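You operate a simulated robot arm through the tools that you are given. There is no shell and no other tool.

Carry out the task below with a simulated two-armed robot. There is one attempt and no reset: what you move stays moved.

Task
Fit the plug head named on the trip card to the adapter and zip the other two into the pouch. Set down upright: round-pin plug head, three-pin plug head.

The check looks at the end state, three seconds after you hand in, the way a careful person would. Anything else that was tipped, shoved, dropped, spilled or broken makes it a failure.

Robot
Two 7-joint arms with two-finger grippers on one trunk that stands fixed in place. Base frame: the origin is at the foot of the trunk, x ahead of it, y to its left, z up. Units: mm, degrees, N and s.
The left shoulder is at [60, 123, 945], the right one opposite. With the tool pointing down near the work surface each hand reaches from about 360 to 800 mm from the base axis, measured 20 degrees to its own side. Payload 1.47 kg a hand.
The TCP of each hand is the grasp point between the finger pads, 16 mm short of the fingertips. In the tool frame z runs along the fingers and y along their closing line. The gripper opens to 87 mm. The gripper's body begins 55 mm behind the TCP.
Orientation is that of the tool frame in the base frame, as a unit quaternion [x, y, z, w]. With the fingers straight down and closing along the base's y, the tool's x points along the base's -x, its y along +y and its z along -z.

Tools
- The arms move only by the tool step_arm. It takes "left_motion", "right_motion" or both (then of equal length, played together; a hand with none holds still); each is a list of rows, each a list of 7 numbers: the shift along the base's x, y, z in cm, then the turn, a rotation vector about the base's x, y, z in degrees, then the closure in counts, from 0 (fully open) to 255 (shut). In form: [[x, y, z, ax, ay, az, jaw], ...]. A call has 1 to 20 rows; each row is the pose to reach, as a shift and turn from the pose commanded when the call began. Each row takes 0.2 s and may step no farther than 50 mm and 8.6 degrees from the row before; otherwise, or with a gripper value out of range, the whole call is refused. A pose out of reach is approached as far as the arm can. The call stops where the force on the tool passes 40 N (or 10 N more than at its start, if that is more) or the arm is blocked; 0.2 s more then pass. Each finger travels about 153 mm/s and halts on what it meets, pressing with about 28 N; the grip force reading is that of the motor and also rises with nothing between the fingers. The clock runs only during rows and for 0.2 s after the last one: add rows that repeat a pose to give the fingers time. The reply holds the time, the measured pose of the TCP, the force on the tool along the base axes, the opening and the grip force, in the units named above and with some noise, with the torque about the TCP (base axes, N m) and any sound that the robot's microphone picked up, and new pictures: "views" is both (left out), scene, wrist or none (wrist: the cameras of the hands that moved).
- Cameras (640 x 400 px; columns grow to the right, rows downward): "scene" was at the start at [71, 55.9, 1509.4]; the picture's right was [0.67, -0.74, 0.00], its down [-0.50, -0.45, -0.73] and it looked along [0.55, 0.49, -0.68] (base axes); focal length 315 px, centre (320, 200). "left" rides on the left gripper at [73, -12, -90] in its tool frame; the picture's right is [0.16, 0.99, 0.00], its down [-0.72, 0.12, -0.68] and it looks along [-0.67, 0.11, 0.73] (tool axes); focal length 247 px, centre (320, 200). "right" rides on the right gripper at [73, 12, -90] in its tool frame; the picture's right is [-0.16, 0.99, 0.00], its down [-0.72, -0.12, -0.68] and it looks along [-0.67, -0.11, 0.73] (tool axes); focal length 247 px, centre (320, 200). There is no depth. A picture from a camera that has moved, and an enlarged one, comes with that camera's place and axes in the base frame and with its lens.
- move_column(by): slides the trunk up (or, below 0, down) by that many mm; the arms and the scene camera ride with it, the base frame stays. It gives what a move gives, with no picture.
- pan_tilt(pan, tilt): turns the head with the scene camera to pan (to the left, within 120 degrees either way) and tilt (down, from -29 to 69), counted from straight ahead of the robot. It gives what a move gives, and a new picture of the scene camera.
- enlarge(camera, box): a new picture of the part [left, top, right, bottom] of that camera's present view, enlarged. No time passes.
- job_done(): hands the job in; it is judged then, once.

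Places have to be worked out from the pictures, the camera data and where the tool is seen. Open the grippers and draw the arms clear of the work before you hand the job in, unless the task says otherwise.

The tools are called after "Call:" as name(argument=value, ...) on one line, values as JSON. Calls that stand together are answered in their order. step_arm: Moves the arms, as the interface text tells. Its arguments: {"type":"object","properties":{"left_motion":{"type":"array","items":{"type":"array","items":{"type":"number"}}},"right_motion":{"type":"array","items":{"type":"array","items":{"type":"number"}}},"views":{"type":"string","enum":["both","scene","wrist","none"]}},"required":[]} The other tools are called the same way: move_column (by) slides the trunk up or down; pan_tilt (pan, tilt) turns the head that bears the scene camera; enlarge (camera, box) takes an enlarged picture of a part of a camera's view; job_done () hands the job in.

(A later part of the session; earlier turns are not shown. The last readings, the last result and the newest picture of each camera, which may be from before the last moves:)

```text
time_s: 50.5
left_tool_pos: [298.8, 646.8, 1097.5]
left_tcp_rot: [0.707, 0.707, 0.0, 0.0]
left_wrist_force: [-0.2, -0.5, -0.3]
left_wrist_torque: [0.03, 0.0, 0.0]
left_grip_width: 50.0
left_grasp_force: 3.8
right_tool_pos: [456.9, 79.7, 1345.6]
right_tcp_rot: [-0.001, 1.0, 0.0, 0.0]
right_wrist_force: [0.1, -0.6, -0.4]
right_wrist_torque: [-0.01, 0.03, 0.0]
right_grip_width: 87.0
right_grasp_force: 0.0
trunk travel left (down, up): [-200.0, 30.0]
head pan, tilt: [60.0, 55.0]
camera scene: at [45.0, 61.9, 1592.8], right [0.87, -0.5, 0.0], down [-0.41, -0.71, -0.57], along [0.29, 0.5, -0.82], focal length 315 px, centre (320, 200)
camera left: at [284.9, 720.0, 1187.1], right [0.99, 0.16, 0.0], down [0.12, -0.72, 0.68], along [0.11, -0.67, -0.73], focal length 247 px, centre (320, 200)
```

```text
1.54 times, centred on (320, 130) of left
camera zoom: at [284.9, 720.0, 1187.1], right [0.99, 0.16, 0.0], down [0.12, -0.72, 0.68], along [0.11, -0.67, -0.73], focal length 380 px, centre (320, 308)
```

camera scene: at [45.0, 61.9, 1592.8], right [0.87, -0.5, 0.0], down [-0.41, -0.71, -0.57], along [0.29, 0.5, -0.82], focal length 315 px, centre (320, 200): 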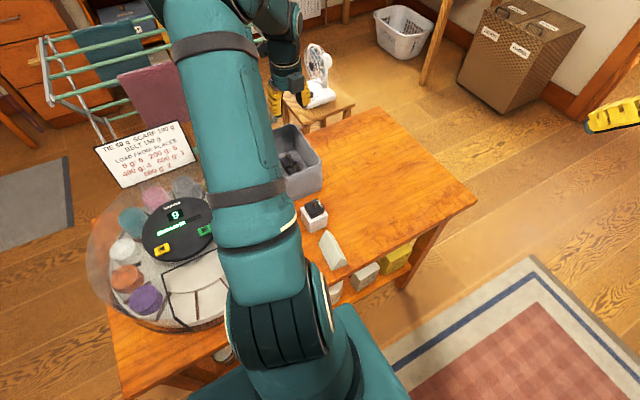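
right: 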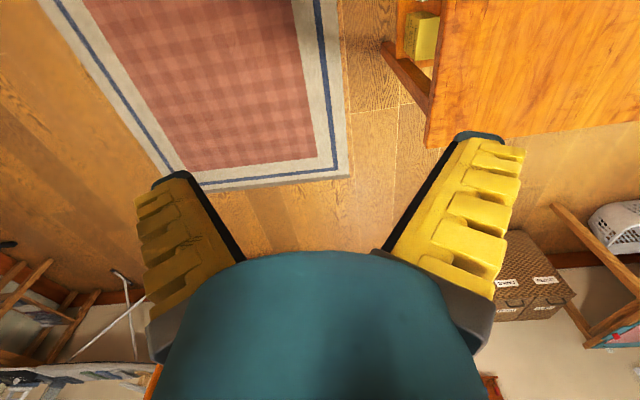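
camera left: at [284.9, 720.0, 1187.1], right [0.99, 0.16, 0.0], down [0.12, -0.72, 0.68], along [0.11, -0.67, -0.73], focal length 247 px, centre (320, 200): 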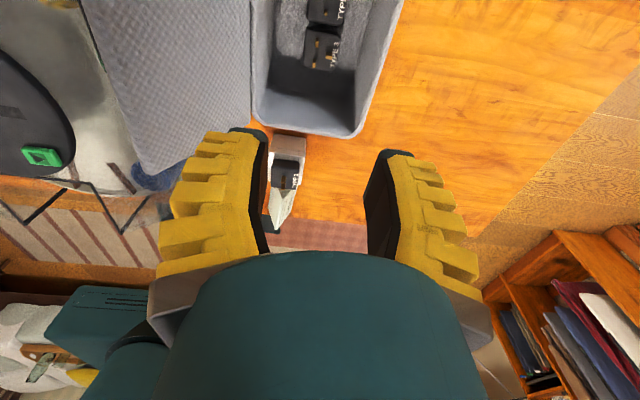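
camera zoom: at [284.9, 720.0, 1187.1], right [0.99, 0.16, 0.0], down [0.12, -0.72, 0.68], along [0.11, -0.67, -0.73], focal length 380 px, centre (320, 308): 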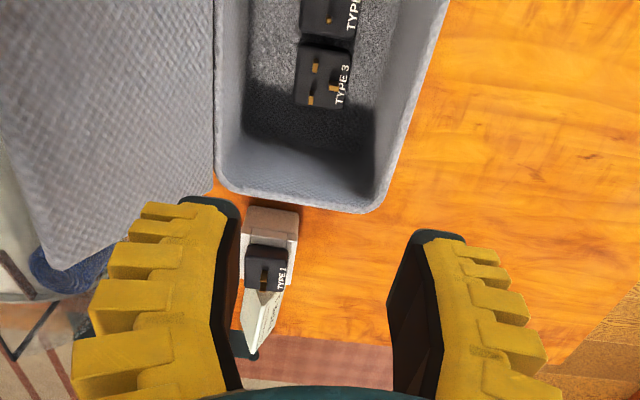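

Both heads stand upright inside the pouch. Next is the lid: I'll raise the hand and pass over the lid's top edge (z≈1040) to its outer side, checking the surroundings with the wrist camera.

Call:
step_arm(left_motion=[[0, 0, 4, 0, 0, 0, 200], [-4, 1, 6, 0, 0, 0, 255], [-8, 2, 6, 0, 0, 0, 255], [-12, 3, 6, 0, 0, 0, 255], [-16, 3.5, 6, 0, 0, 0, 255], [-19, 4, 6, 0, 0, 0, 255]])

Call:
enlarge(camera="scene", box=[150, 40, 350, 220])

Call:
enlarge(camera="left", box=[160, 0, 480, 260])

```text
time_s: 51.9
left_tool_pos: [107.0, 687.9, 1157.4]
left_tcp_rot: [0.707, 0.707, 0.001, 0.0]
left_wrist_force: [0.4, 0.0, 0.0]
left_wrist_torque: [0.01, 0.01, 0.03]
left_grip_width: 0.0
left_grasp_force: 28.0
right_tool_pos: [457.0, 79.1, 1344.5]
right_tcp_rot: [0.0, 1.0, 0.0, 0.0]
right_wrist_force: [-0.9, 0.0, -0.9]
right_wrist_torque: [0.0, -0.02, -0.01]
right_grip_width: 87.2
right_grasp_force: 0.0
trunk travel left (down, up): [-200.0, 30.0]
head pan, tilt: [60.0, 55.0]
camera scene: at [44.2, 63.1, 1592.8], right [0.87, -0.5, 0.0], down [-0.41, -0.71, -0.57], along [0.29, 0.5, -0.82], focal length 315 px, centre (320, 200)
camera left: at [94.1, 760.5, 1245.9], right [0.99, 0.16, 0.0], down [0.12, -0.72, 0.68], along [0.11, -0.67, -0.73], focal length 247 px, centre (320, 200)
```

scene: 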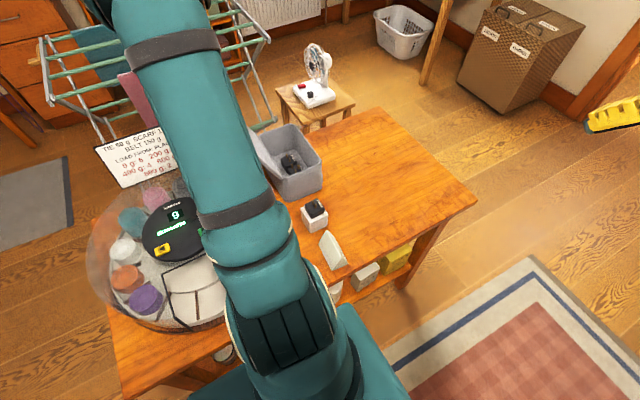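
left: 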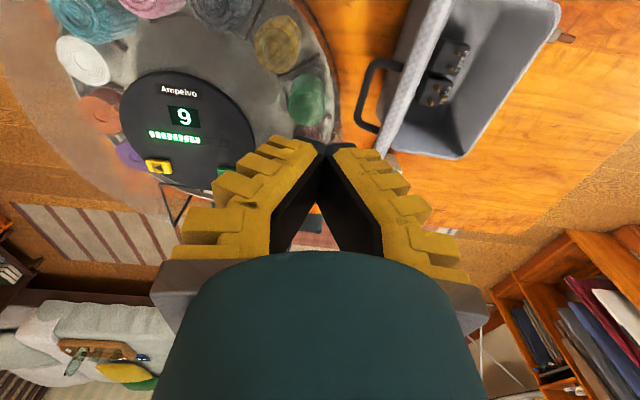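

```text
2.22 times, centred on (250, 130) of scene
camera zoom: at [44.2, 63.1, 1592.8], right [0.87, -0.5, 0.0], down [-0.41, -0.71, -0.57], along [0.29, 0.5, -0.82], focal length 699 px, centre (476, 356)
```

zoom: 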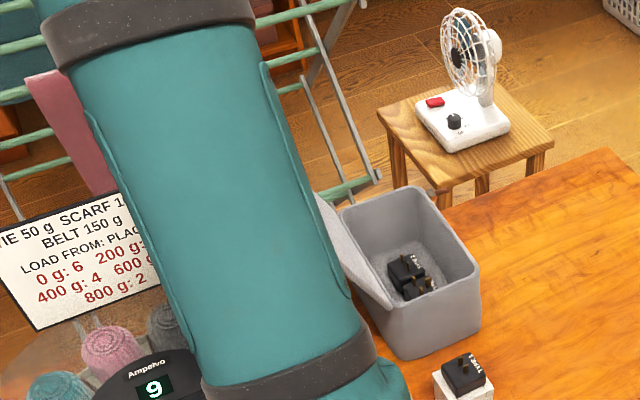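

```text
1.54 times, centred on (320, 130) of left
camera zoom: at [94.1, 760.5, 1245.9], right [0.99, 0.16, 0.0], down [0.12, -0.72, 0.68], along [0.11, -0.67, -0.73], focal length 380 px, centre (320, 308)
```

zoom: 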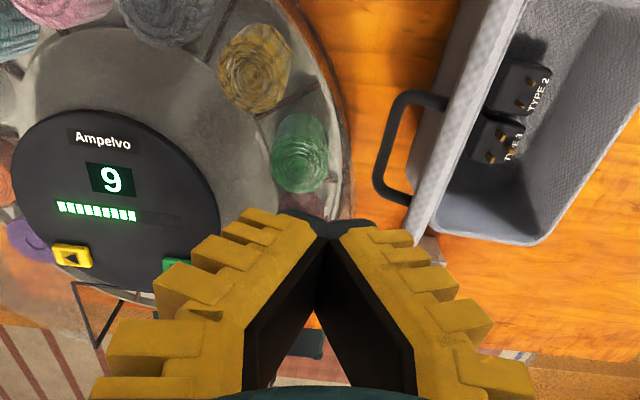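

The lid has a black U-shaped handle on its outer face, and a yarn carousel machine stands close by. Before lowering here I need to know how tall that machine is.

Call:
enlarge(camera="scene", box=[70, 110, 310, 340])

Call:
enlarge(camera="left", box=[40, 0, 400, 220])

Call:
enlarge(camera="left", box=[320, 0, 480, 130])

```text
1.74 times, centred on (190, 225) of scene
camera zoom: at [44.2, 63.1, 1592.8], right [0.87, -0.5, 0.0], down [-0.41, -0.71, -0.57], along [0.29, 0.5, -0.82], focal length 547 px, centre (546, 156)
```

zoom: 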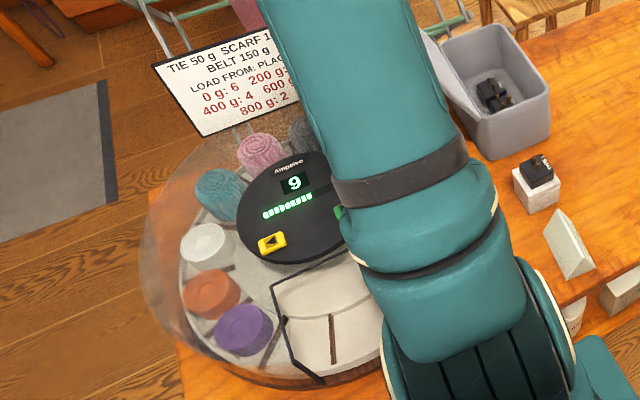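

```text
1.78 times, centred on (220, 110) of left
camera zoom: at [94.1, 760.5, 1245.9], right [0.99, 0.16, 0.0], down [0.12, -0.72, 0.68], along [0.11, -0.67, -0.73], focal length 439 px, centre (498, 360)
```

zoom: 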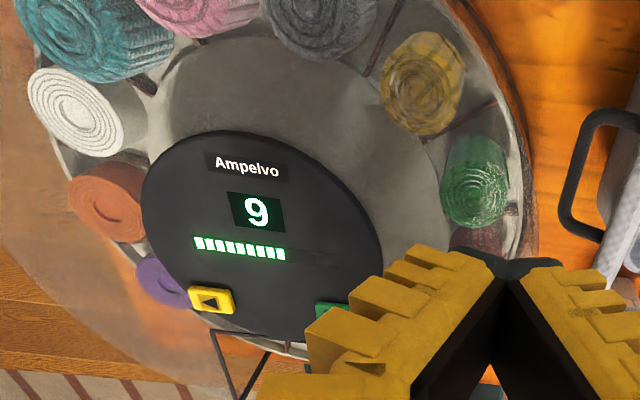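

```text
3.08 times, centred on (400, 65) of left
camera zoom: at [94.1, 760.5, 1245.9], right [0.99, 0.16, 0.0], down [0.12, -0.72, 0.68], along [0.11, -0.67, -0.73], focal length 760 px, centre (74, 615)
```

zoom: 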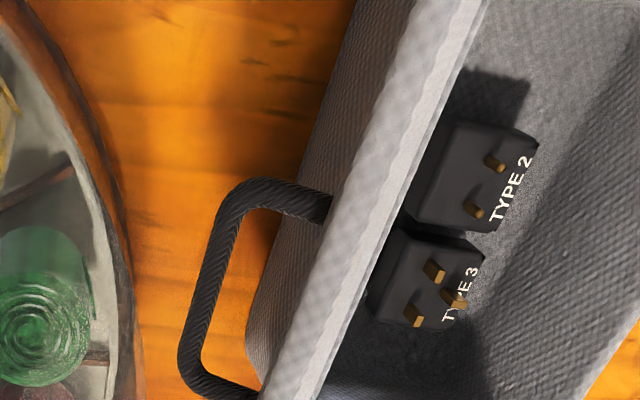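

The machine's top is about z=940 and the lid handle bar sits near (148, 686, 1008), close to the lid's free edge. I'll cage that bar loosely between the fingers (~28 mm opening) and guide the lid over, lining up above the handle first.

Call:
step_arm(left_motion=[[1, -0.1, 0, 0, 0, 0, 195], [3.8, -0.2, 0, 0, 0, 0, 195], [3.8, -0.2, -3, 0, 0, 0, 195], [3.8, -0.2, -6.5, 0, 0, 0, 195], [3.8, -0.2, -6.5, 0, 0, 0, 195]])

Call:
enlarge(camera="left", box=[220, 60, 420, 260])

```text
time_s: 53.1
left_tool_pos: [146.9, 687.3, 1092.3]
left_tcp_rot: [0.707, 0.708, 0.001, 0.0]
left_wrist_force: [0.1, -0.1, 0.6]
left_wrist_torque: [0.01, 0.01, 0.02]
left_grip_width: 26.8
left_grasp_force: 4.7
right_tool_pos: [458.1, 79.5, 1345.4]
right_tcp_rot: [0.0, 1.0, 0.0, 0.0]
right_wrist_force: [0.2, -0.5, 0.4]
right_wrist_torque: [0.04, -0.02, 0.02]
right_grip_width: 87.1
right_grasp_force: 0.0
trunk travel left (down, up): [-200.0, 30.0]
head pan, tilt: [60.0, 55.0]
camera scene: at [44.9, 62.2, 1592.8], right [0.87, -0.5, 0.0], down [-0.41, -0.71, -0.57], along [0.29, 0.5, -0.82], focal length 315 px, centre (320, 200)
camera left: at [133.6, 758.9, 1182.6], right [0.99, 0.16, 0.0], down [0.12, -0.72, 0.68], along [0.11, -0.67, -0.73], focal length 247 px, centre (320, 200)
```

scene: 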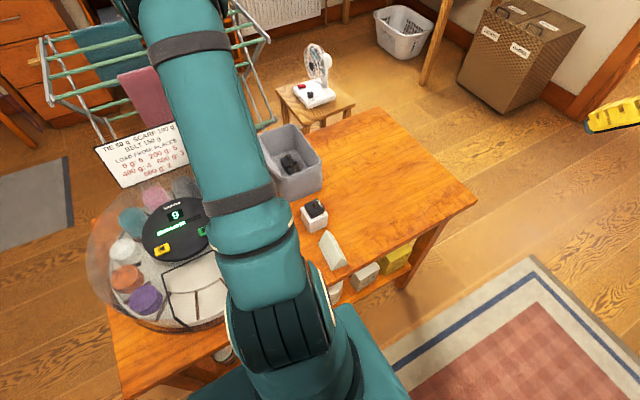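
left: 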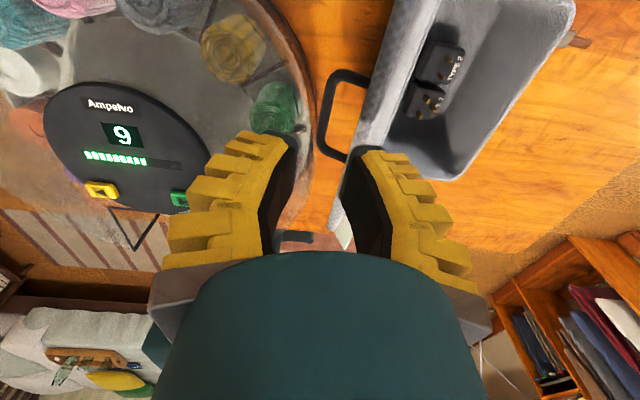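

```text
2.00 times, centred on (320, 160) of left
camera zoom: at [133.6, 758.9, 1182.6], right [0.99, 0.16, 0.0], down [0.12, -0.72, 0.68], along [0.11, -0.67, -0.73], focal length 494 px, centre (320, 280)
```

zoom: 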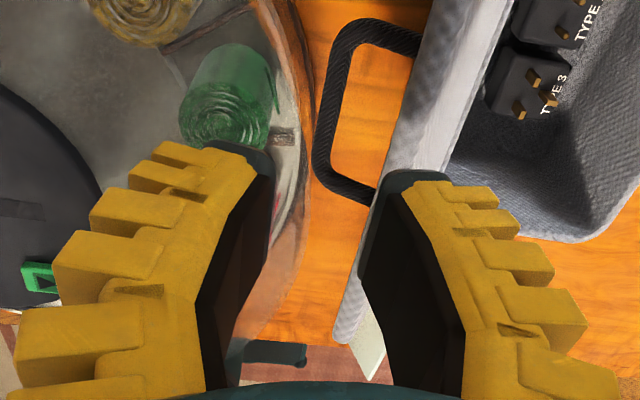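

The bar is at about x≈151, y≈685, inside the cage width, with the lid's top edge just outside the +x finger. I'll descend partway and check.

Call:
step_arm(left_motion=[[0, -0.2, -2, 0, 0, 0, 195], [0, -0.2, -4, 0, 0, 0, 195], [0, -0.2, -5.5, 0, 0, 0, 195], [0, -0.2, -5.5, 0, 0, 0, 195]], views="wrist")

Call:
enlarge(camera="left", box=[220, 60, 420, 260])

```text
time_s: 54.1
left_tool_pos: [145.4, 686.5, 1042.2]
left_tcp_rot: [0.706, 0.708, 0.004, -0.001]
left_wrist_force: [-7.5, 5.6, 30.5]
left_wrist_torque: [0.36, -0.61, -0.02]
left_grip_width: 26.9
left_grasp_force: 0.4
right_tool_pos: [457.5, 77.6, 1346.4]
right_tcp_rot: [0.001, 1.0, 0.001, 0.0]
right_wrist_force: [0.9, 0.3, -0.7]
right_wrist_torque: [0.0, 0.05, 0.02]
right_grip_width: 87.1
right_grasp_force: 0.0
trunk travel left (down, up): [-200.0, 30.0]
head pan, tilt: [60.0, 55.0]
camera left: at [132.1, 757.2, 1130.7], right [0.99, 0.16, 0.0], down [0.12, -0.73, 0.67], along [0.11, -0.67, -0.74], focal length 247 px, centre (320, 200)
```

left: 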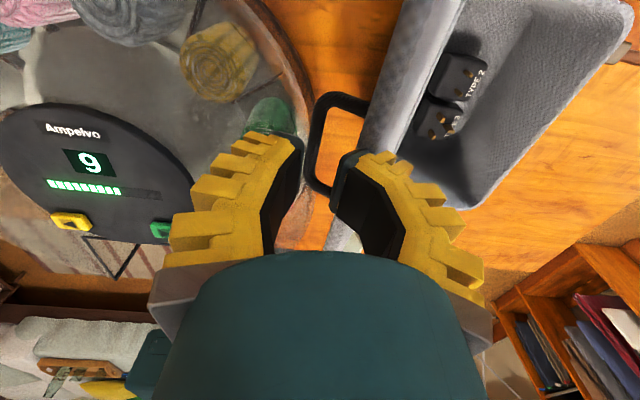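

```text
2.00 times, centred on (320, 160) of left
camera zoom: at [132.1, 757.2, 1130.7], right [0.99, 0.16, 0.0], down [0.12, -0.73, 0.67], along [0.11, -0.67, -0.74], focal length 494 px, centre (320, 280)
```

zoom: 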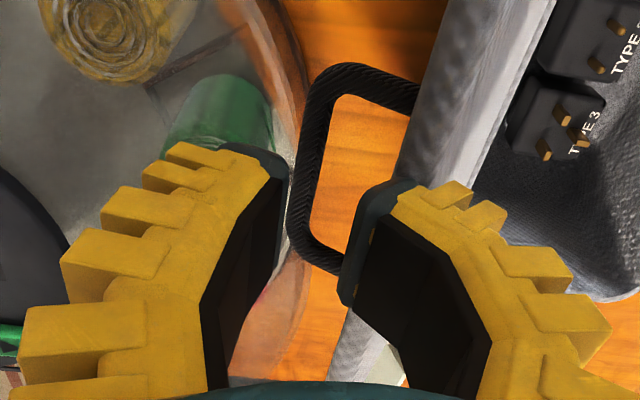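

The +x finger tip came down on the lid's top edge or a handle leg (30 N). I'll back straight up and re-measure.

Call:
step_arm(left_motion=[[0, 0, 2, 0, 0, 0, 195], [0, 0, 5.5, 0, 0, 0, 195], [0, 0, 5.5, 0, 0, 0, 195]])

Call:
enlarge(camera="left", box=[220, 0, 420, 200])

Call:
enlarge(camera="scene", box=[220, 100, 340, 220])

```text
time_s: 54.9
left_tool_pos: [147.5, 684.9, 1090.9]
left_tcp_rot: [0.707, 0.707, -0.001, 0.0]
left_wrist_force: [0.6, -0.7, 0.6]
left_wrist_torque: [-0.04, 0.03, 0.02]
left_grip_width: 26.9
left_grasp_force: 4.3
right_tool_pos: [458.3, 80.6, 1345.2]
right_tcp_rot: [0.0, 1.0, 0.0, 0.0]
right_wrist_force: [-0.4, -0.4, -1.0]
right_wrist_torque: [0.04, 0.0, 0.0]
right_grip_width: 87.1
right_grasp_force: 0.1
trunk travel left (down, up): [-200.0, 30.0]
head pan, tilt: [60.0, 55.0]
camera scene: at [46.0, 63.8, 1592.6], right [0.87, -0.5, 0.0], down [-0.41, -0.71, -0.57], along [0.29, 0.5, -0.82], focal length 315 px, centre (320, 200)
camera left: at [134.7, 758.1, 1180.7], right [0.99, 0.16, 0.0], down [0.12, -0.72, 0.68], along [0.11, -0.67, -0.73], focal length 247 px, centre (320, 200)
```

scene: 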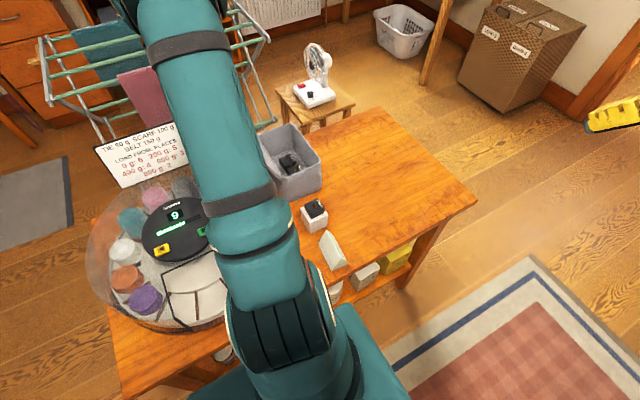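
left: 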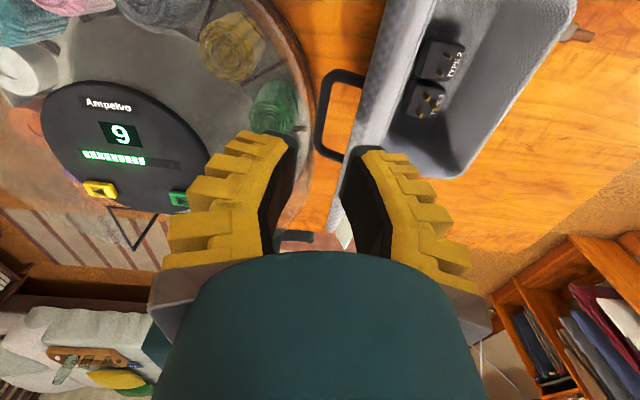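

```text
2.00 times, centred on (320, 100) of left
camera zoom: at [134.7, 758.1, 1180.7], right [0.99, 0.16, 0.0], down [0.12, -0.72, 0.68], along [0.11, -0.67, -0.73], focal length 494 px, centre (320, 400)
```

zoom: 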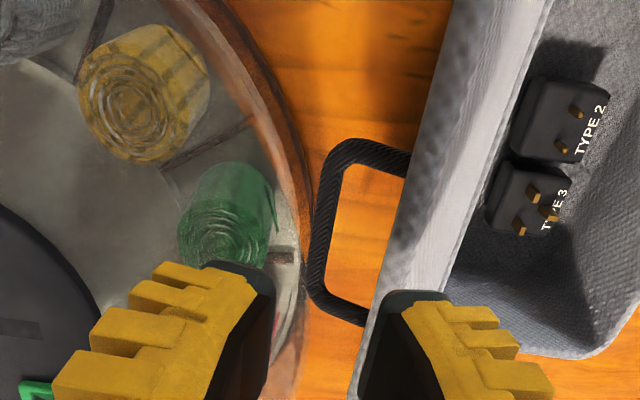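

```text
3.33 times, centred on (280, 160) of scene
camera zoom: at [46.0, 63.8, 1592.6], right [0.87, -0.5, 0.0], down [-0.41, -0.71, -0.57], along [0.29, 0.5, -0.82], focal length 1049 px, centre (453, 333)
```

zoom: 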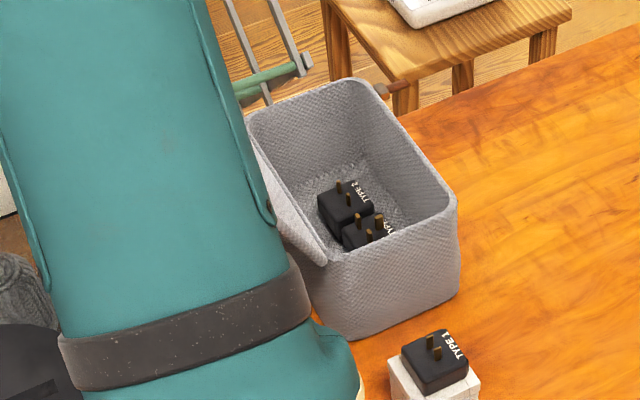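

Everything is still upright, and the gap beside the lid's top edge is too small for a finger. Instead I'll use closed fingers behind the handle bar and push it toward +x, descending at x≈103 with the tips at z≈992, well above the machine.

Call:
step_arm(left_motion=[[-2, 0.1, 0.5, 0, 0, 0, 230], [-4.5, 0.1, 0.5, 0, 0, 0, 255], [-4.5, 0.1, -2, 0, 0, 0, 255], [-4.5, 0.1, -5, 0, 0, 0, 255], [-4.5, 0.1, -7.5, 0, 0, 0, 255], [-4.5, 0.1, -8.2, 0, 0, 0, 255]])

Call:
enlarge(camera="left", box=[220, 0, 460, 260])

```text
time_s: 56.3
left_tool_pos: [100.3, 685.8, 1010.8]
left_tcp_rot: [0.706, 0.708, 0.002, 0.0]
left_wrist_force: [0.1, -0.2, 0.6]
left_wrist_torque: [0.02, -0.01, -0.03]
left_grip_width: 0.0
left_grasp_force: 27.7
right_tool_pos: [457.4, 78.6, 1345.1]
right_tcp_rot: [0.0, 1.0, 0.0, 0.0]
right_wrist_force: [-0.3, 0.3, 0.7]
right_wrist_torque: [0.0, 0.0, -0.01]
right_grip_width: 87.0
right_grasp_force: 0.0
trunk travel left (down, up): [-200.0, 30.0]
head pan, tilt: [60.0, 55.0]
camera scene: at [45.1, 62.5, 1592.8], right [0.87, -0.5, 0.0], down [-0.41, -0.71, -0.57], along [0.29, 0.5, -0.82], focal length 315 px, centre (320, 200)
camera left: at [87.9, 758.2, 1100.0], right [0.99, 0.16, 0.0], down [0.12, -0.72, 0.68], along [0.11, -0.67, -0.73], focal length 247 px, centre (320, 200)
```

scene: 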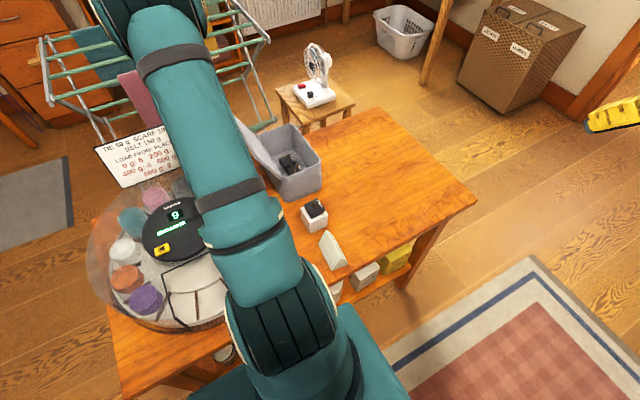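
left: 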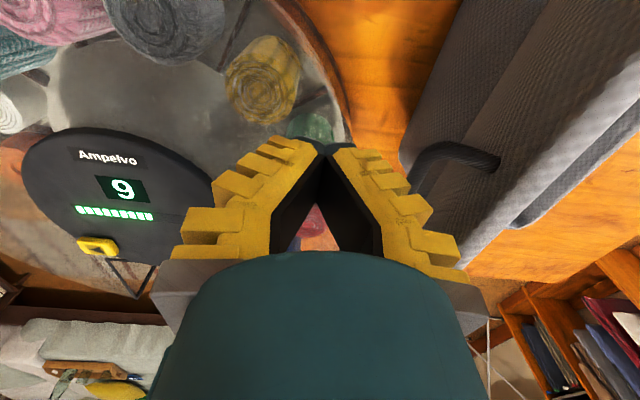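

```text
1.54 times, centred on (340, 130) of left
camera zoom: at [87.9, 758.2, 1100.0], right [0.99, 0.16, 0.0], down [0.12, -0.72, 0.68], along [0.11, -0.67, -0.73], focal length 380 px, centre (289, 308)
```

zoom: 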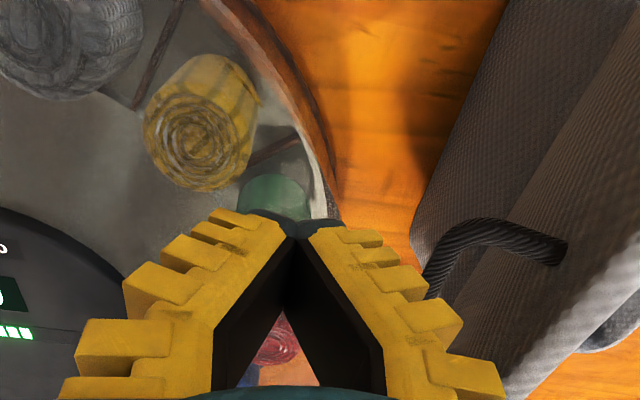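

The hand is behind the handle, clear of the machine. I'll drop 8 mm for better engagement, then push +x slowly with the force monitored.

Call:
step_arm(left_motion=[[0, 0, -0.8, 0, 0, 0, 255], [1, 0, -0.8, 0, 0, 0, 255], [2, 0, -0.8, 0, 0, 0, 255], [3, 0, -0.8, 0, 0, 0, 255], [4, 0, -0.7, 0, 0, 0, 255], [5, 0, -0.5, 0, 0, 0, 255], [6, 0, -0.3, 0, 0, 0, 255]])

Call:
enlarge(camera="left", box=[220, 0, 460, 260])

Call:
enlarge(camera="scene", box=[200, 80, 340, 220])

```text
time_s: 57.6
left_tool_pos: [139.5, 686.0, 1009.1]
left_tcp_rot: [0.705, 0.709, 0.003, -0.003]
left_wrist_force: [-12.1, -8.9, 20.4]
left_wrist_torque: [-0.04, -0.71, -0.3]
left_grip_width: 0.0
left_grasp_force: 26.3
right_tool_pos: [457.3, 76.8, 1347.3]
right_tcp_rot: [0.001, 1.0, 0.001, -0.001]
right_wrist_force: [0.1, -0.3, -0.3]
right_wrist_torque: [0.02, 0.03, -0.02]
right_grip_width: 87.2
right_grasp_force: 0.0
trunk travel left (down, up): [-200.0, 30.0]
head pan, tilt: [60.0, 55.0]
stopped in row 6 (left hand): the force on the tool passed its limit at 42 N (the readings are from after the stop); the commanded pose is now the measured one
camera scene: at [44.6, 59.0, 1593.0], right [0.87, -0.5, 0.0], down [-0.41, -0.71, -0.58], along [0.29, 0.5, -0.82], focal length 315 px, centre (320, 200)
camera left: at [127.3, 756.9, 1099.1], right [0.99, 0.16, 0.0], down [0.12, -0.73, 0.67], along [0.11, -0.67, -0.74], focal length 247 px, centre (320, 200)
```

scene: 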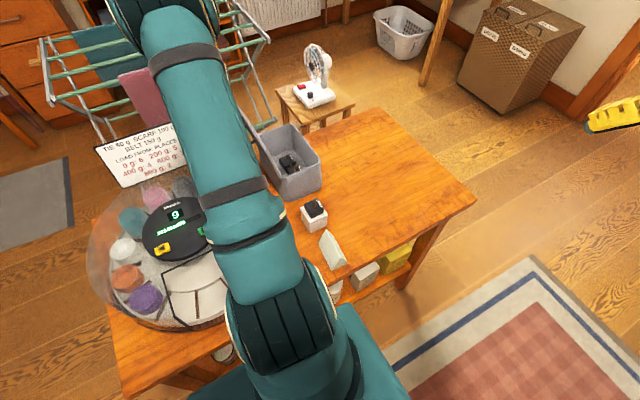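
left: 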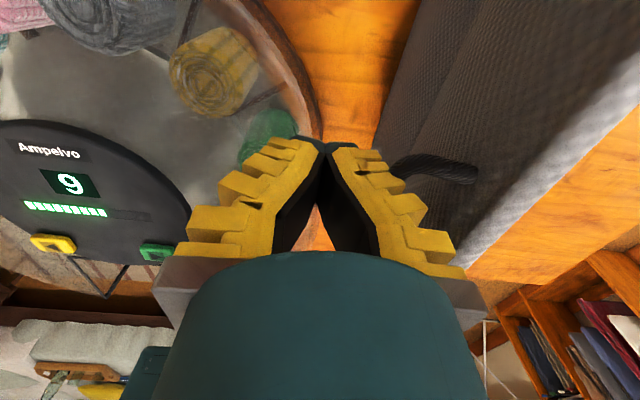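

```text
1.54 times, centred on (340, 130) of left
camera zoom: at [127.3, 756.9, 1099.1], right [0.99, 0.16, 0.0], down [0.12, -0.73, 0.67], along [0.11, -0.67, -0.74], focal length 380 px, centre (289, 308)
```

zoom: 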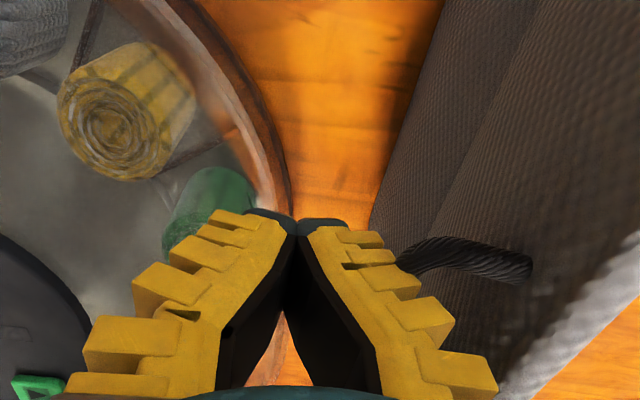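

```text
2.86 times, centred on (270, 150) of scene
camera zoom: at [44.6, 59.0, 1593.0], right [0.87, -0.5, 0.0], down [-0.41, -0.71, -0.58], along [0.29, 0.5, -0.82], focal length 899 px, centre (463, 343)
```

zoom: 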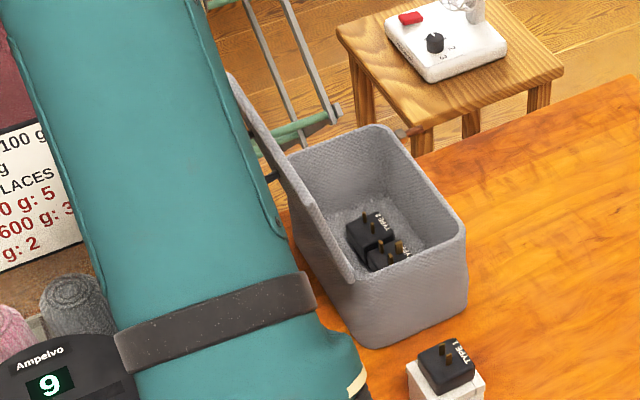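

The lid did swing up, but the V-shaped outer faces of the closed fingers wedge the bar downward. I'll back off and tilt the hand 25° so the finger face is about vertical with the tips leading toward +x.

Call:
step_arm(left_motion=[[-1.5, 0, 0, 0, 0, 0, 255], [-3.8, 0, 0, 0, 0, 0, 255], [-3.8, 0, 0, 0, -8, 0, 255], [-3.8, 0, 0, 0, -16, 0, 255], [-3.8, 0, 0, 0, -24, 0, 255], [-3.8, 0, 0, 0, -26, 0, 255]])

Call:
enlarge(camera="left", box=[220, 0, 460, 260])

```text
time_s: 59.0
left_tool_pos: [132.6, 704.7, 993.9]
left_tcp_rot: [0.687, 0.692, 0.159, 0.157]
left_wrist_force: [-0.4, -0.2, -0.6]
left_wrist_torque: [-0.02, -0.02, 0.02]
left_grip_width: 0.0
left_grasp_force: 27.6
left hand out of reach, approached as far as the arm can: row 5, 6
right_tool_pos: [457.0, 78.6, 1346.2]
right_tcp_rot: [-0.001, 1.0, 0.001, 0.0]
right_wrist_force: [-0.3, -0.7, 0.3]
right_wrist_torque: [-0.01, -0.03, -0.01]
right_grip_width: 87.2
right_grasp_force: 0.0
trunk travel left (down, up): [-200.0, 30.0]
head pan, tilt: [60.0, 55.0]
camera scene: at [44.5, 61.6, 1592.8], right [0.87, -0.5, 0.0], down [-0.41, -0.71, -0.57], along [0.29, 0.5, -0.82], focal length 315 px, centre (320, 200)
camera left: at [81.8, 777.5, 1070.4], right [0.89, 0.16, 0.43], down [-0.19, -0.73, 0.66], along [0.42, -0.67, -0.61], focal length 247 px, centre (320, 200)
```

scene: 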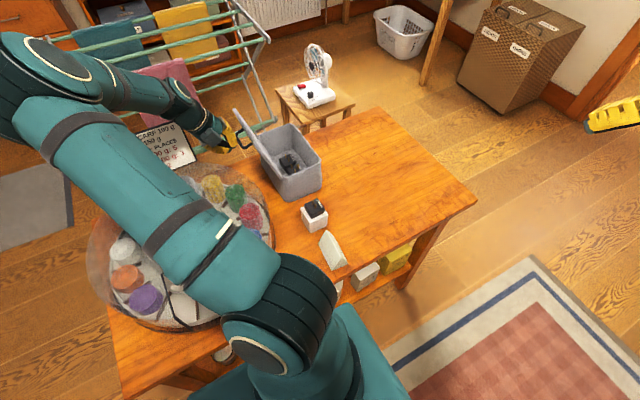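
left: 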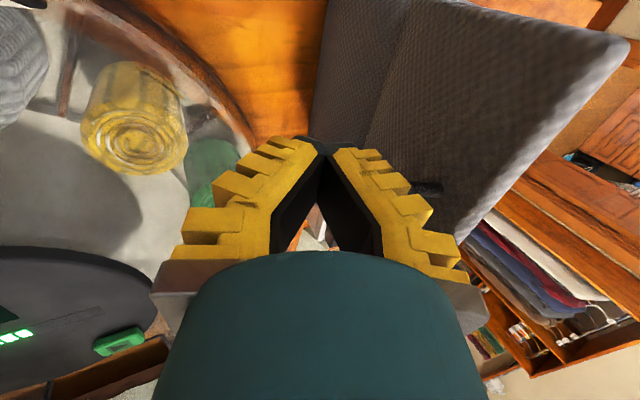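

```text
1.54 times, centred on (340, 130) of left
camera zoom: at [81.8, 777.5, 1070.4], right [0.89, 0.16, 0.43], down [-0.19, -0.73, 0.66], along [0.42, -0.67, -0.61], focal length 380 px, centre (289, 308)
```

zoom: 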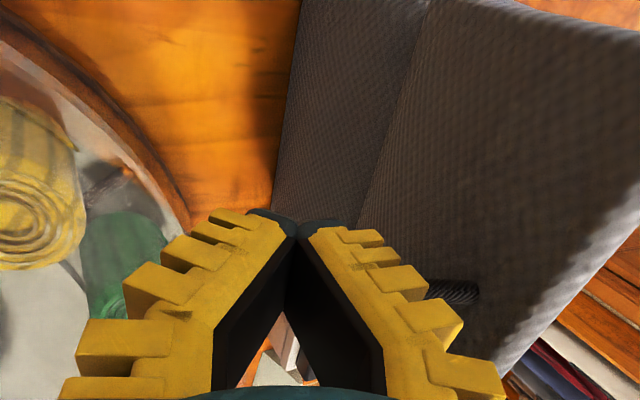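

The arm found a different elbow pose and nothing was touched. The scene camera now has a clear view of the hand, handle and lid, so I'll zoom there.

Call:
enlarge(camera="scene", box=[160, 80, 330, 210])

Call:
enlarge(camera="scene", box=[205, 95, 285, 165])

Call:
enlarge(camera="scene", box=[0, 0, 240, 200])

```text
3.08 times, centred on (245, 145) of scene
camera zoom: at [44.5, 61.6, 1592.8], right [0.87, -0.5, 0.0], down [-0.41, -0.71, -0.57], along [0.29, 0.5, -0.82], focal length 968 px, centre (551, 369)
```

zoom: 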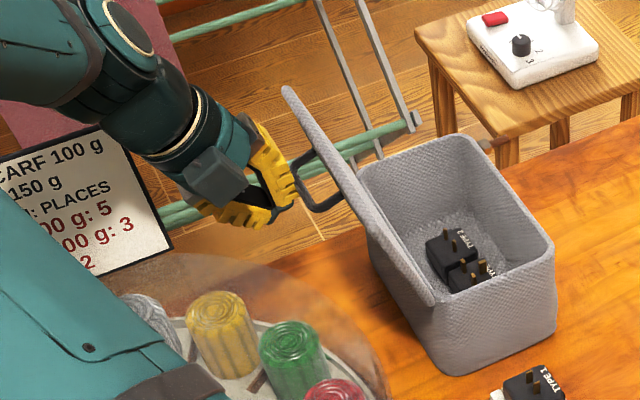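

```text
5.71 times, centred on (245, 130) of scene
camera zoom: at [44.5, 61.6, 1592.8], right [0.87, -0.5, 0.0], down [-0.41, -0.71, -0.57], along [0.29, 0.5, -0.82], focal length 1798 px, centre (749, 600)
```

zoom: 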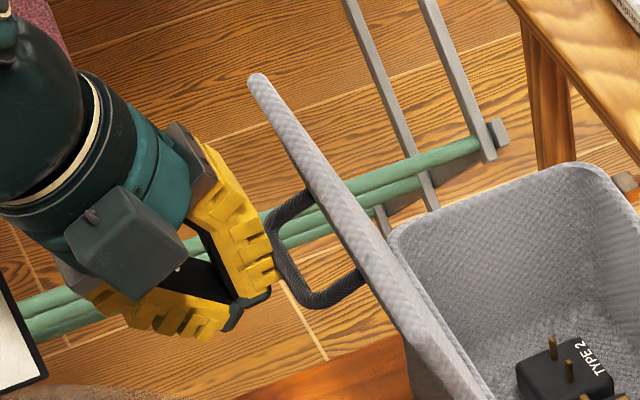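

```text
2.00 times, centred on (120, 100) of scene
camera zoom: at [44.5, 61.6, 1592.8], right [0.87, -0.5, 0.0], down [-0.41, -0.71, -0.57], along [0.29, 0.5, -0.82], focal length 629 px, centre (720, 400)
```

zoom: 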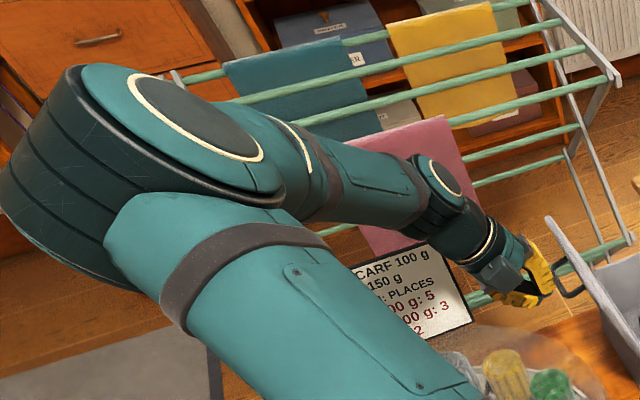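

The hand now comes in from the -x side with the fingers tilted toward the lid, touching the handle bar. I'll centre on the handle in y and follow the lid's arc (+x and up), a bit past vertical.

Call:
step_arm(left_motion=[[-0.3, -0.7, 0, 0, 0, 0, 255], [-0.3, -1.5, 0, 0, 0, 0, 255], [0.9, -1.5, 0.7, 0, 0, 0, 255], [1.8, -1.5, 1.3, 0, 0, 0, 255], [2.8, -1.5, 1.8, 0, 0, 0, 255], [3.8, -1.5, 2.3, 0, 0, 0, 255]])

Call:
enlarge(camera="scene", box=[160, 60, 330, 210])

Call:
enlarge(camera="left", box=[220, 0, 460, 260])

```text
time_s: 60.4
left_tool_pos: [171.6, 690.1, 1015.5]
left_tcp_rot: [0.688, 0.69, 0.16, 0.157]
left_wrist_force: [1.3, -0.3, -3.4]
left_wrist_torque: [-0.03, 0.1, -0.01]
left_grip_width: 0.0
left_grasp_force: 28.0
left hand out of reach, approached as far as the arm can: row 1, 2
right_tool_pos: [457.8, 78.7, 1345.2]
right_tcp_rot: [0.0, 1.0, 0.0, 0.0]
right_wrist_force: [-0.4, 0.2, -0.2]
right_wrist_torque: [0.0, -0.01, -0.01]
right_grip_width: 87.2
right_grasp_force: 0.1
trunk travel left (down, up): [-200.0, 30.0]
head pan, tilt: [60.0, 55.0]
camera scene: at [45.5, 62.9, 1592.7], right [0.87, -0.5, 0.0], down [-0.41, -0.71, -0.57], along [0.29, 0.5, -0.82], focal length 315 px, centre (320, 200)
camera left: at [120.4, 763.2, 1092.8], right [0.89, 0.16, 0.43], down [-0.19, -0.73, 0.66], along [0.42, -0.67, -0.61], focal length 247 px, centre (320, 200)
```

scene: 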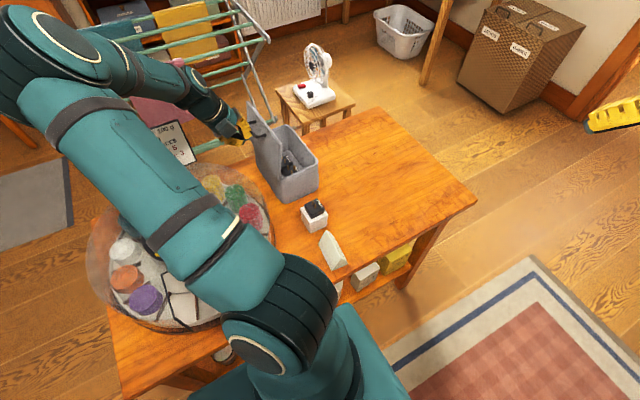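
left: 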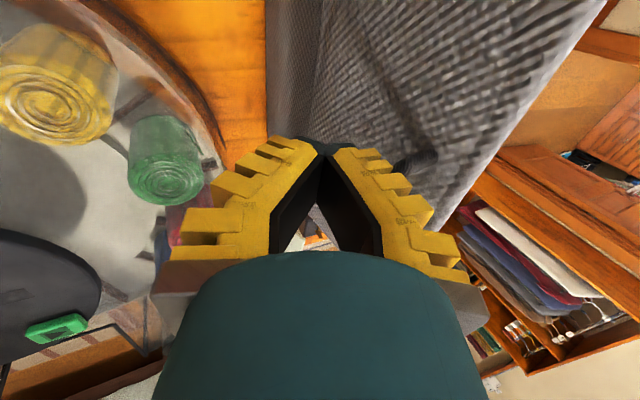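

```text
2.67 times, centred on (245, 135) of scene
camera zoom: at [45.5, 62.9, 1592.7], right [0.87, -0.5, 0.0], down [-0.41, -0.71, -0.57], along [0.29, 0.5, -0.82], focal length 839 px, centre (520, 373)
```

zoom: 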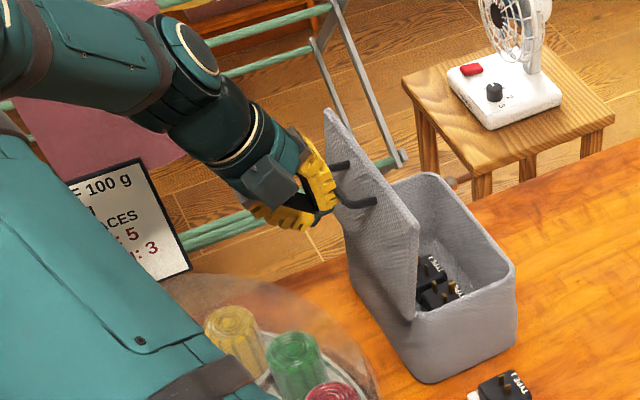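

```text
1.54 times, centred on (340, 130) of left
camera zoom: at [120.4, 763.2, 1092.8], right [0.89, 0.16, 0.43], down [-0.19, -0.73, 0.66], along [0.42, -0.67, -0.61], focal length 380 px, centre (289, 308)
```

zoom: 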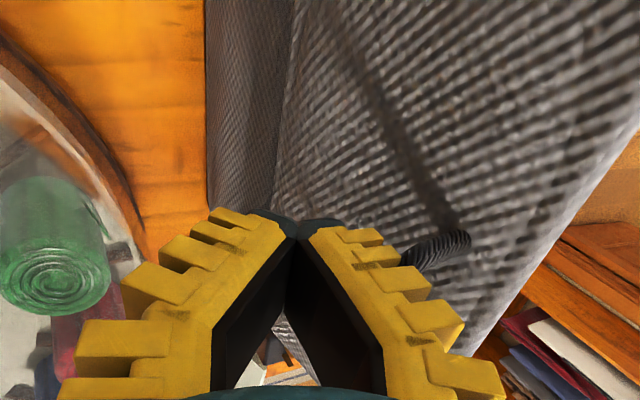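

The lid swings easily with only about 3 N and is near vertical now. I'll continue along the arc past vertical.

Call:
step_arm(left_motion=[[1.1, 0, 0.4, 0, 0, 0, 255], [2.1, 0, 0.6, 0, 0, 0, 255], [3.2, 0, 0.8, 0, 0, 0, 255], [4.3, 0, 0.8, 0, 0, 0, 255], [4.3, 0, 0.8, 0, 0, 0, 255]])

Call:
enlarge(camera="scene", box=[160, 60, 330, 210])

```text
time_s: 61.6
left_tool_pos: [214.3, 692.1, 1025.4]
left_tcp_rot: [0.688, 0.69, 0.16, 0.157]
left_wrist_force: [0.4, -0.5, -2.4]
left_wrist_torque: [-0.02, 0.03, -0.08]
left_grip_width: 0.1
left_grasp_force: 27.8
right_tool_pos: [457.4, 79.1, 1345.0]
right_tcp_rot: [0.0, 1.0, 0.0, 0.0]
right_wrist_force: [-0.3, -0.2, 0.2]
right_wrist_torque: [-0.02, 0.0, 0.01]
right_grip_width: 86.9
right_grasp_force: 0.1
trunk travel left (down, up): [-200.0, 30.0]
head pan, tilt: [60.0, 55.0]
camera scene: at [45.3, 62.9, 1592.7], right [0.87, -0.5, 0.0], down [-0.41, -0.71, -0.57], along [0.29, 0.5, -0.82], focal length 315 px, centre (320, 200)
camera left: at [163.6, 763.5, 1100.8], right [0.89, 0.16, 0.43], down [-0.19, -0.73, 0.66], along [0.42, -0.67, -0.61], focal length 247 px, centre (320, 200)
```

scene: 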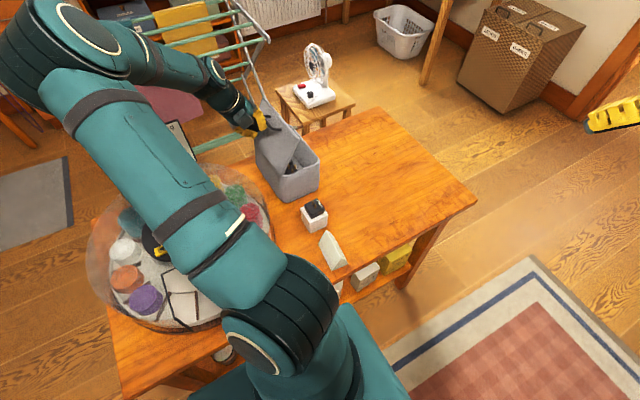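
left: 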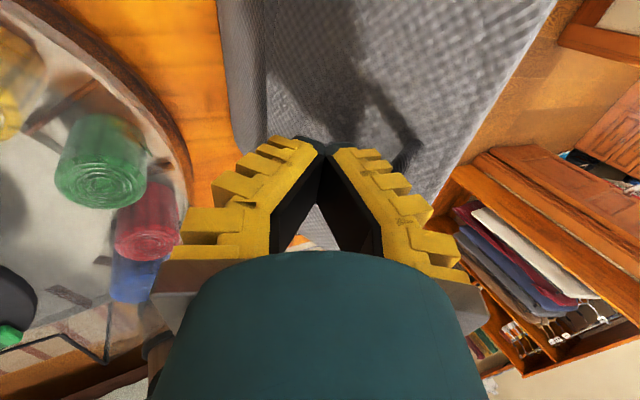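

```text
2.67 times, centred on (245, 135) of scene
camera zoom: at [45.3, 62.9, 1592.7], right [0.87, -0.5, 0.0], down [-0.41, -0.71, -0.57], along [0.29, 0.5, -0.82], focal length 839 px, centre (520, 373)
```

zoom: 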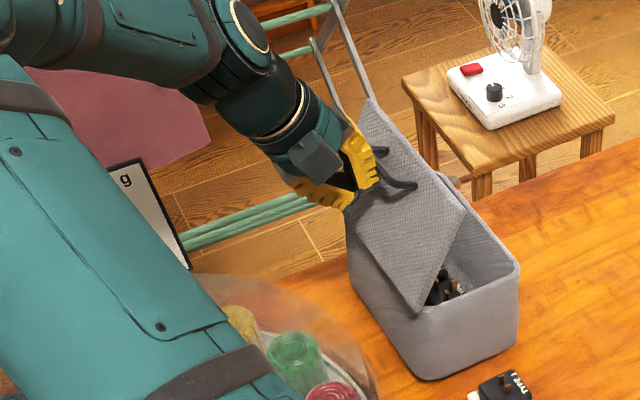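

The lid is past vertical and its handle is resting on the finger, so I can lower it under control. I'll keep following the arc downward.

Call:
step_arm(left_motion=[[1.1, 0, -0.1, 0, 0, 0, 255], [2.2, 0, -0.2, 0, 0, 0, 255], [3.3, 0, -0.4, 0, 0, 0, 255], [4.4, 0, -0.7, 0, 0, 0, 255], [5.4, 0, -1.1, 0, 0, 0, 255], [6.4, 0, -1.6, 0, 0, 0, 255]])

Call:
enlarge(camera="scene", box=[190, 60, 360, 210])

```text
time_s: 63.0
left_tool_pos: [278.8, 690.5, 1009.5]
left_tcp_rot: [0.687, 0.691, 0.16, 0.158]
left_wrist_force: [-0.3, 0.3, 0.0]
left_wrist_torque: [-0.01, -0.02, -0.01]
left_grip_width: 0.0
left_grasp_force: 27.7
right_tool_pos: [458.2, 79.8, 1345.0]
right_tcp_rot: [0.0, 1.0, -0.001, 0.0]
right_wrist_force: [0.1, -0.1, -0.4]
right_wrist_torque: [-0.02, 0.01, 0.0]
right_grip_width: 86.9
right_grasp_force: 0.1
trunk travel left (down, up): [-200.0, 30.0]
head pan, tilt: [60.0, 55.0]
camera scene: at [45.7, 62.8, 1592.7], right [0.87, -0.5, 0.0], down [-0.41, -0.71, -0.57], along [0.29, 0.5, -0.82], focal length 315 px, centre (320, 200)
camera left: at [228.0, 762.9, 1084.7], right [0.89, 0.16, 0.43], down [-0.19, -0.73, 0.66], along [0.42, -0.67, -0.61], focal length 247 px, centre (320, 200)
```

scene: 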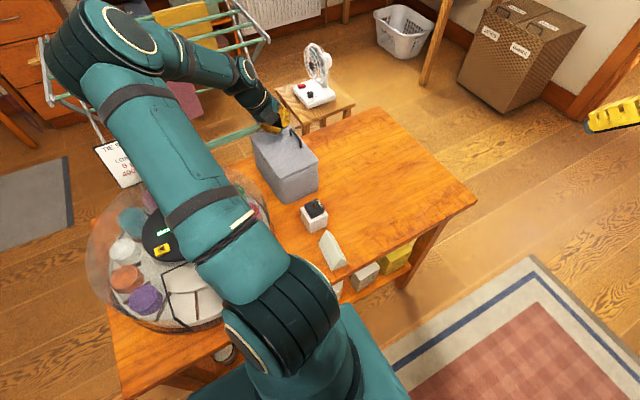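
left: 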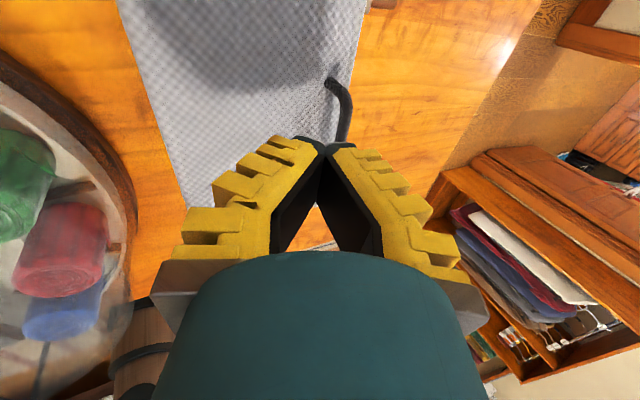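

```text
2.67 times, centred on (275, 135) of scene
camera zoom: at [45.7, 62.8, 1592.7], right [0.87, -0.5, 0.0], down [-0.41, -0.71, -0.57], along [0.29, 0.5, -0.82], focal length 839 px, centre (440, 373)
```

zoom: 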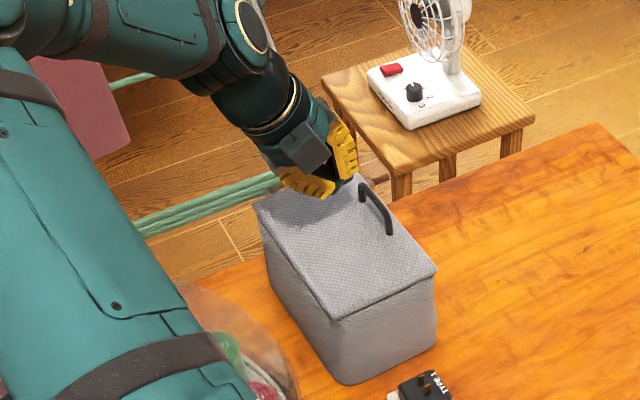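

The lid is now lying closed on the pouch. Next is the zipper slider at about (378, 745, 910): I'll raise the hand, undo the tilt and rotate to close along y.

Call:
step_arm(left_motion=[[0, 0, 3, 0, 0, 0, 255], [1, -1, 6, 0, 8, 0, 255], [3, -2, 9, 0, 16, 0, 255], [5, -3, 9, 0, 24, 0, 255], [7, -4, 9, 0, 26, 0, 255]])

Call:
enlarge(camera="scene", box=[220, 90, 350, 210])

Call:
enlarge(camera="left", box=[200, 0, 480, 250])

```text
time_s: 64.2
left_tool_pos: [349.4, 650.9, 1100.4]
left_tcp_rot: [0.706, 0.708, 0.002, -0.003]
left_wrist_force: [0.0, 0.8, 0.1]
left_wrist_torque: [0.02, -0.01, 0.0]
left_grip_width: 0.1
left_grasp_force: 28.1
right_tool_pos: [457.5, 77.9, 1345.3]
right_tcp_rot: [0.0, 1.0, -0.001, 0.0]
right_wrist_force: [0.2, -0.4, 0.1]
right_wrist_torque: [0.03, -0.01, 0.04]
right_grip_width: 87.0
right_grasp_force: 0.0
trunk travel left (down, up): [-200.0, 30.0]
head pan, tilt: [60.0, 55.0]
camera scene: at [45.5, 62.1, 1592.8], right [0.87, -0.5, 0.0], down [-0.41, -0.71, -0.57], along [0.29, 0.5, -0.82], focal length 315 px, centre (320, 200)
camera left: at [335.8, 722.6, 1189.8], right [0.99, 0.16, 0.0], down [0.12, -0.73, 0.68], along [0.11, -0.67, -0.74], focal length 247 px, centre (320, 200)
```

scene: 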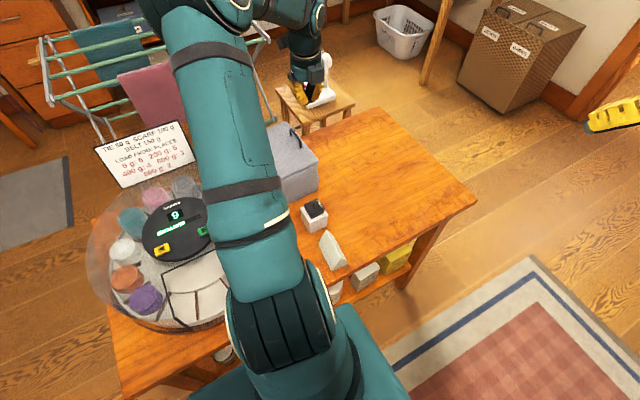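
left: 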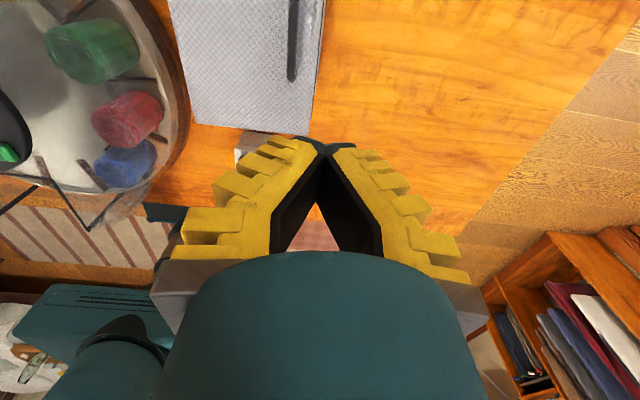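

```text
3.33 times, centred on (285, 150) of scene
camera zoom: at [45.5, 62.1, 1592.8], right [0.87, -0.5, 0.0], down [-0.41, -0.71, -0.57], along [0.29, 0.5, -0.82], focal length 1049 px, centre (437, 367)
```

zoom: 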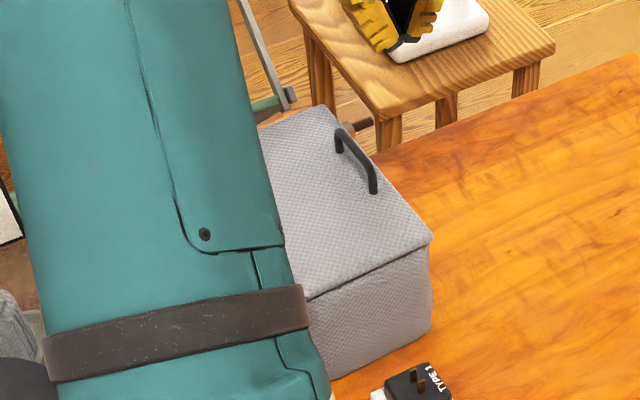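

```text
1.60 times, centred on (340, 125) of left
camera zoom: at [335.8, 722.6, 1189.8], right [0.99, 0.16, 0.0], down [0.12, -0.73, 0.68], along [0.11, -0.67, -0.74], focal length 395 px, centre (288, 320)
```

zoom: 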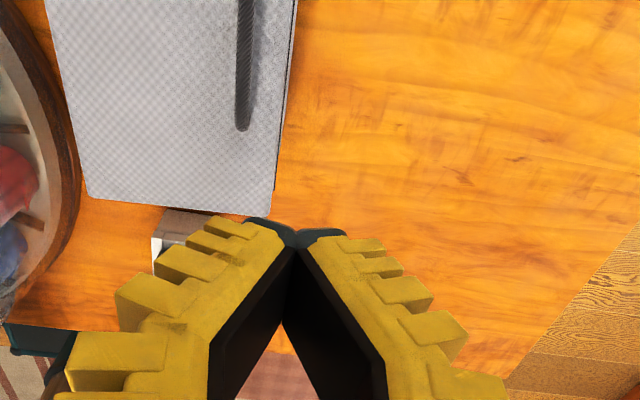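

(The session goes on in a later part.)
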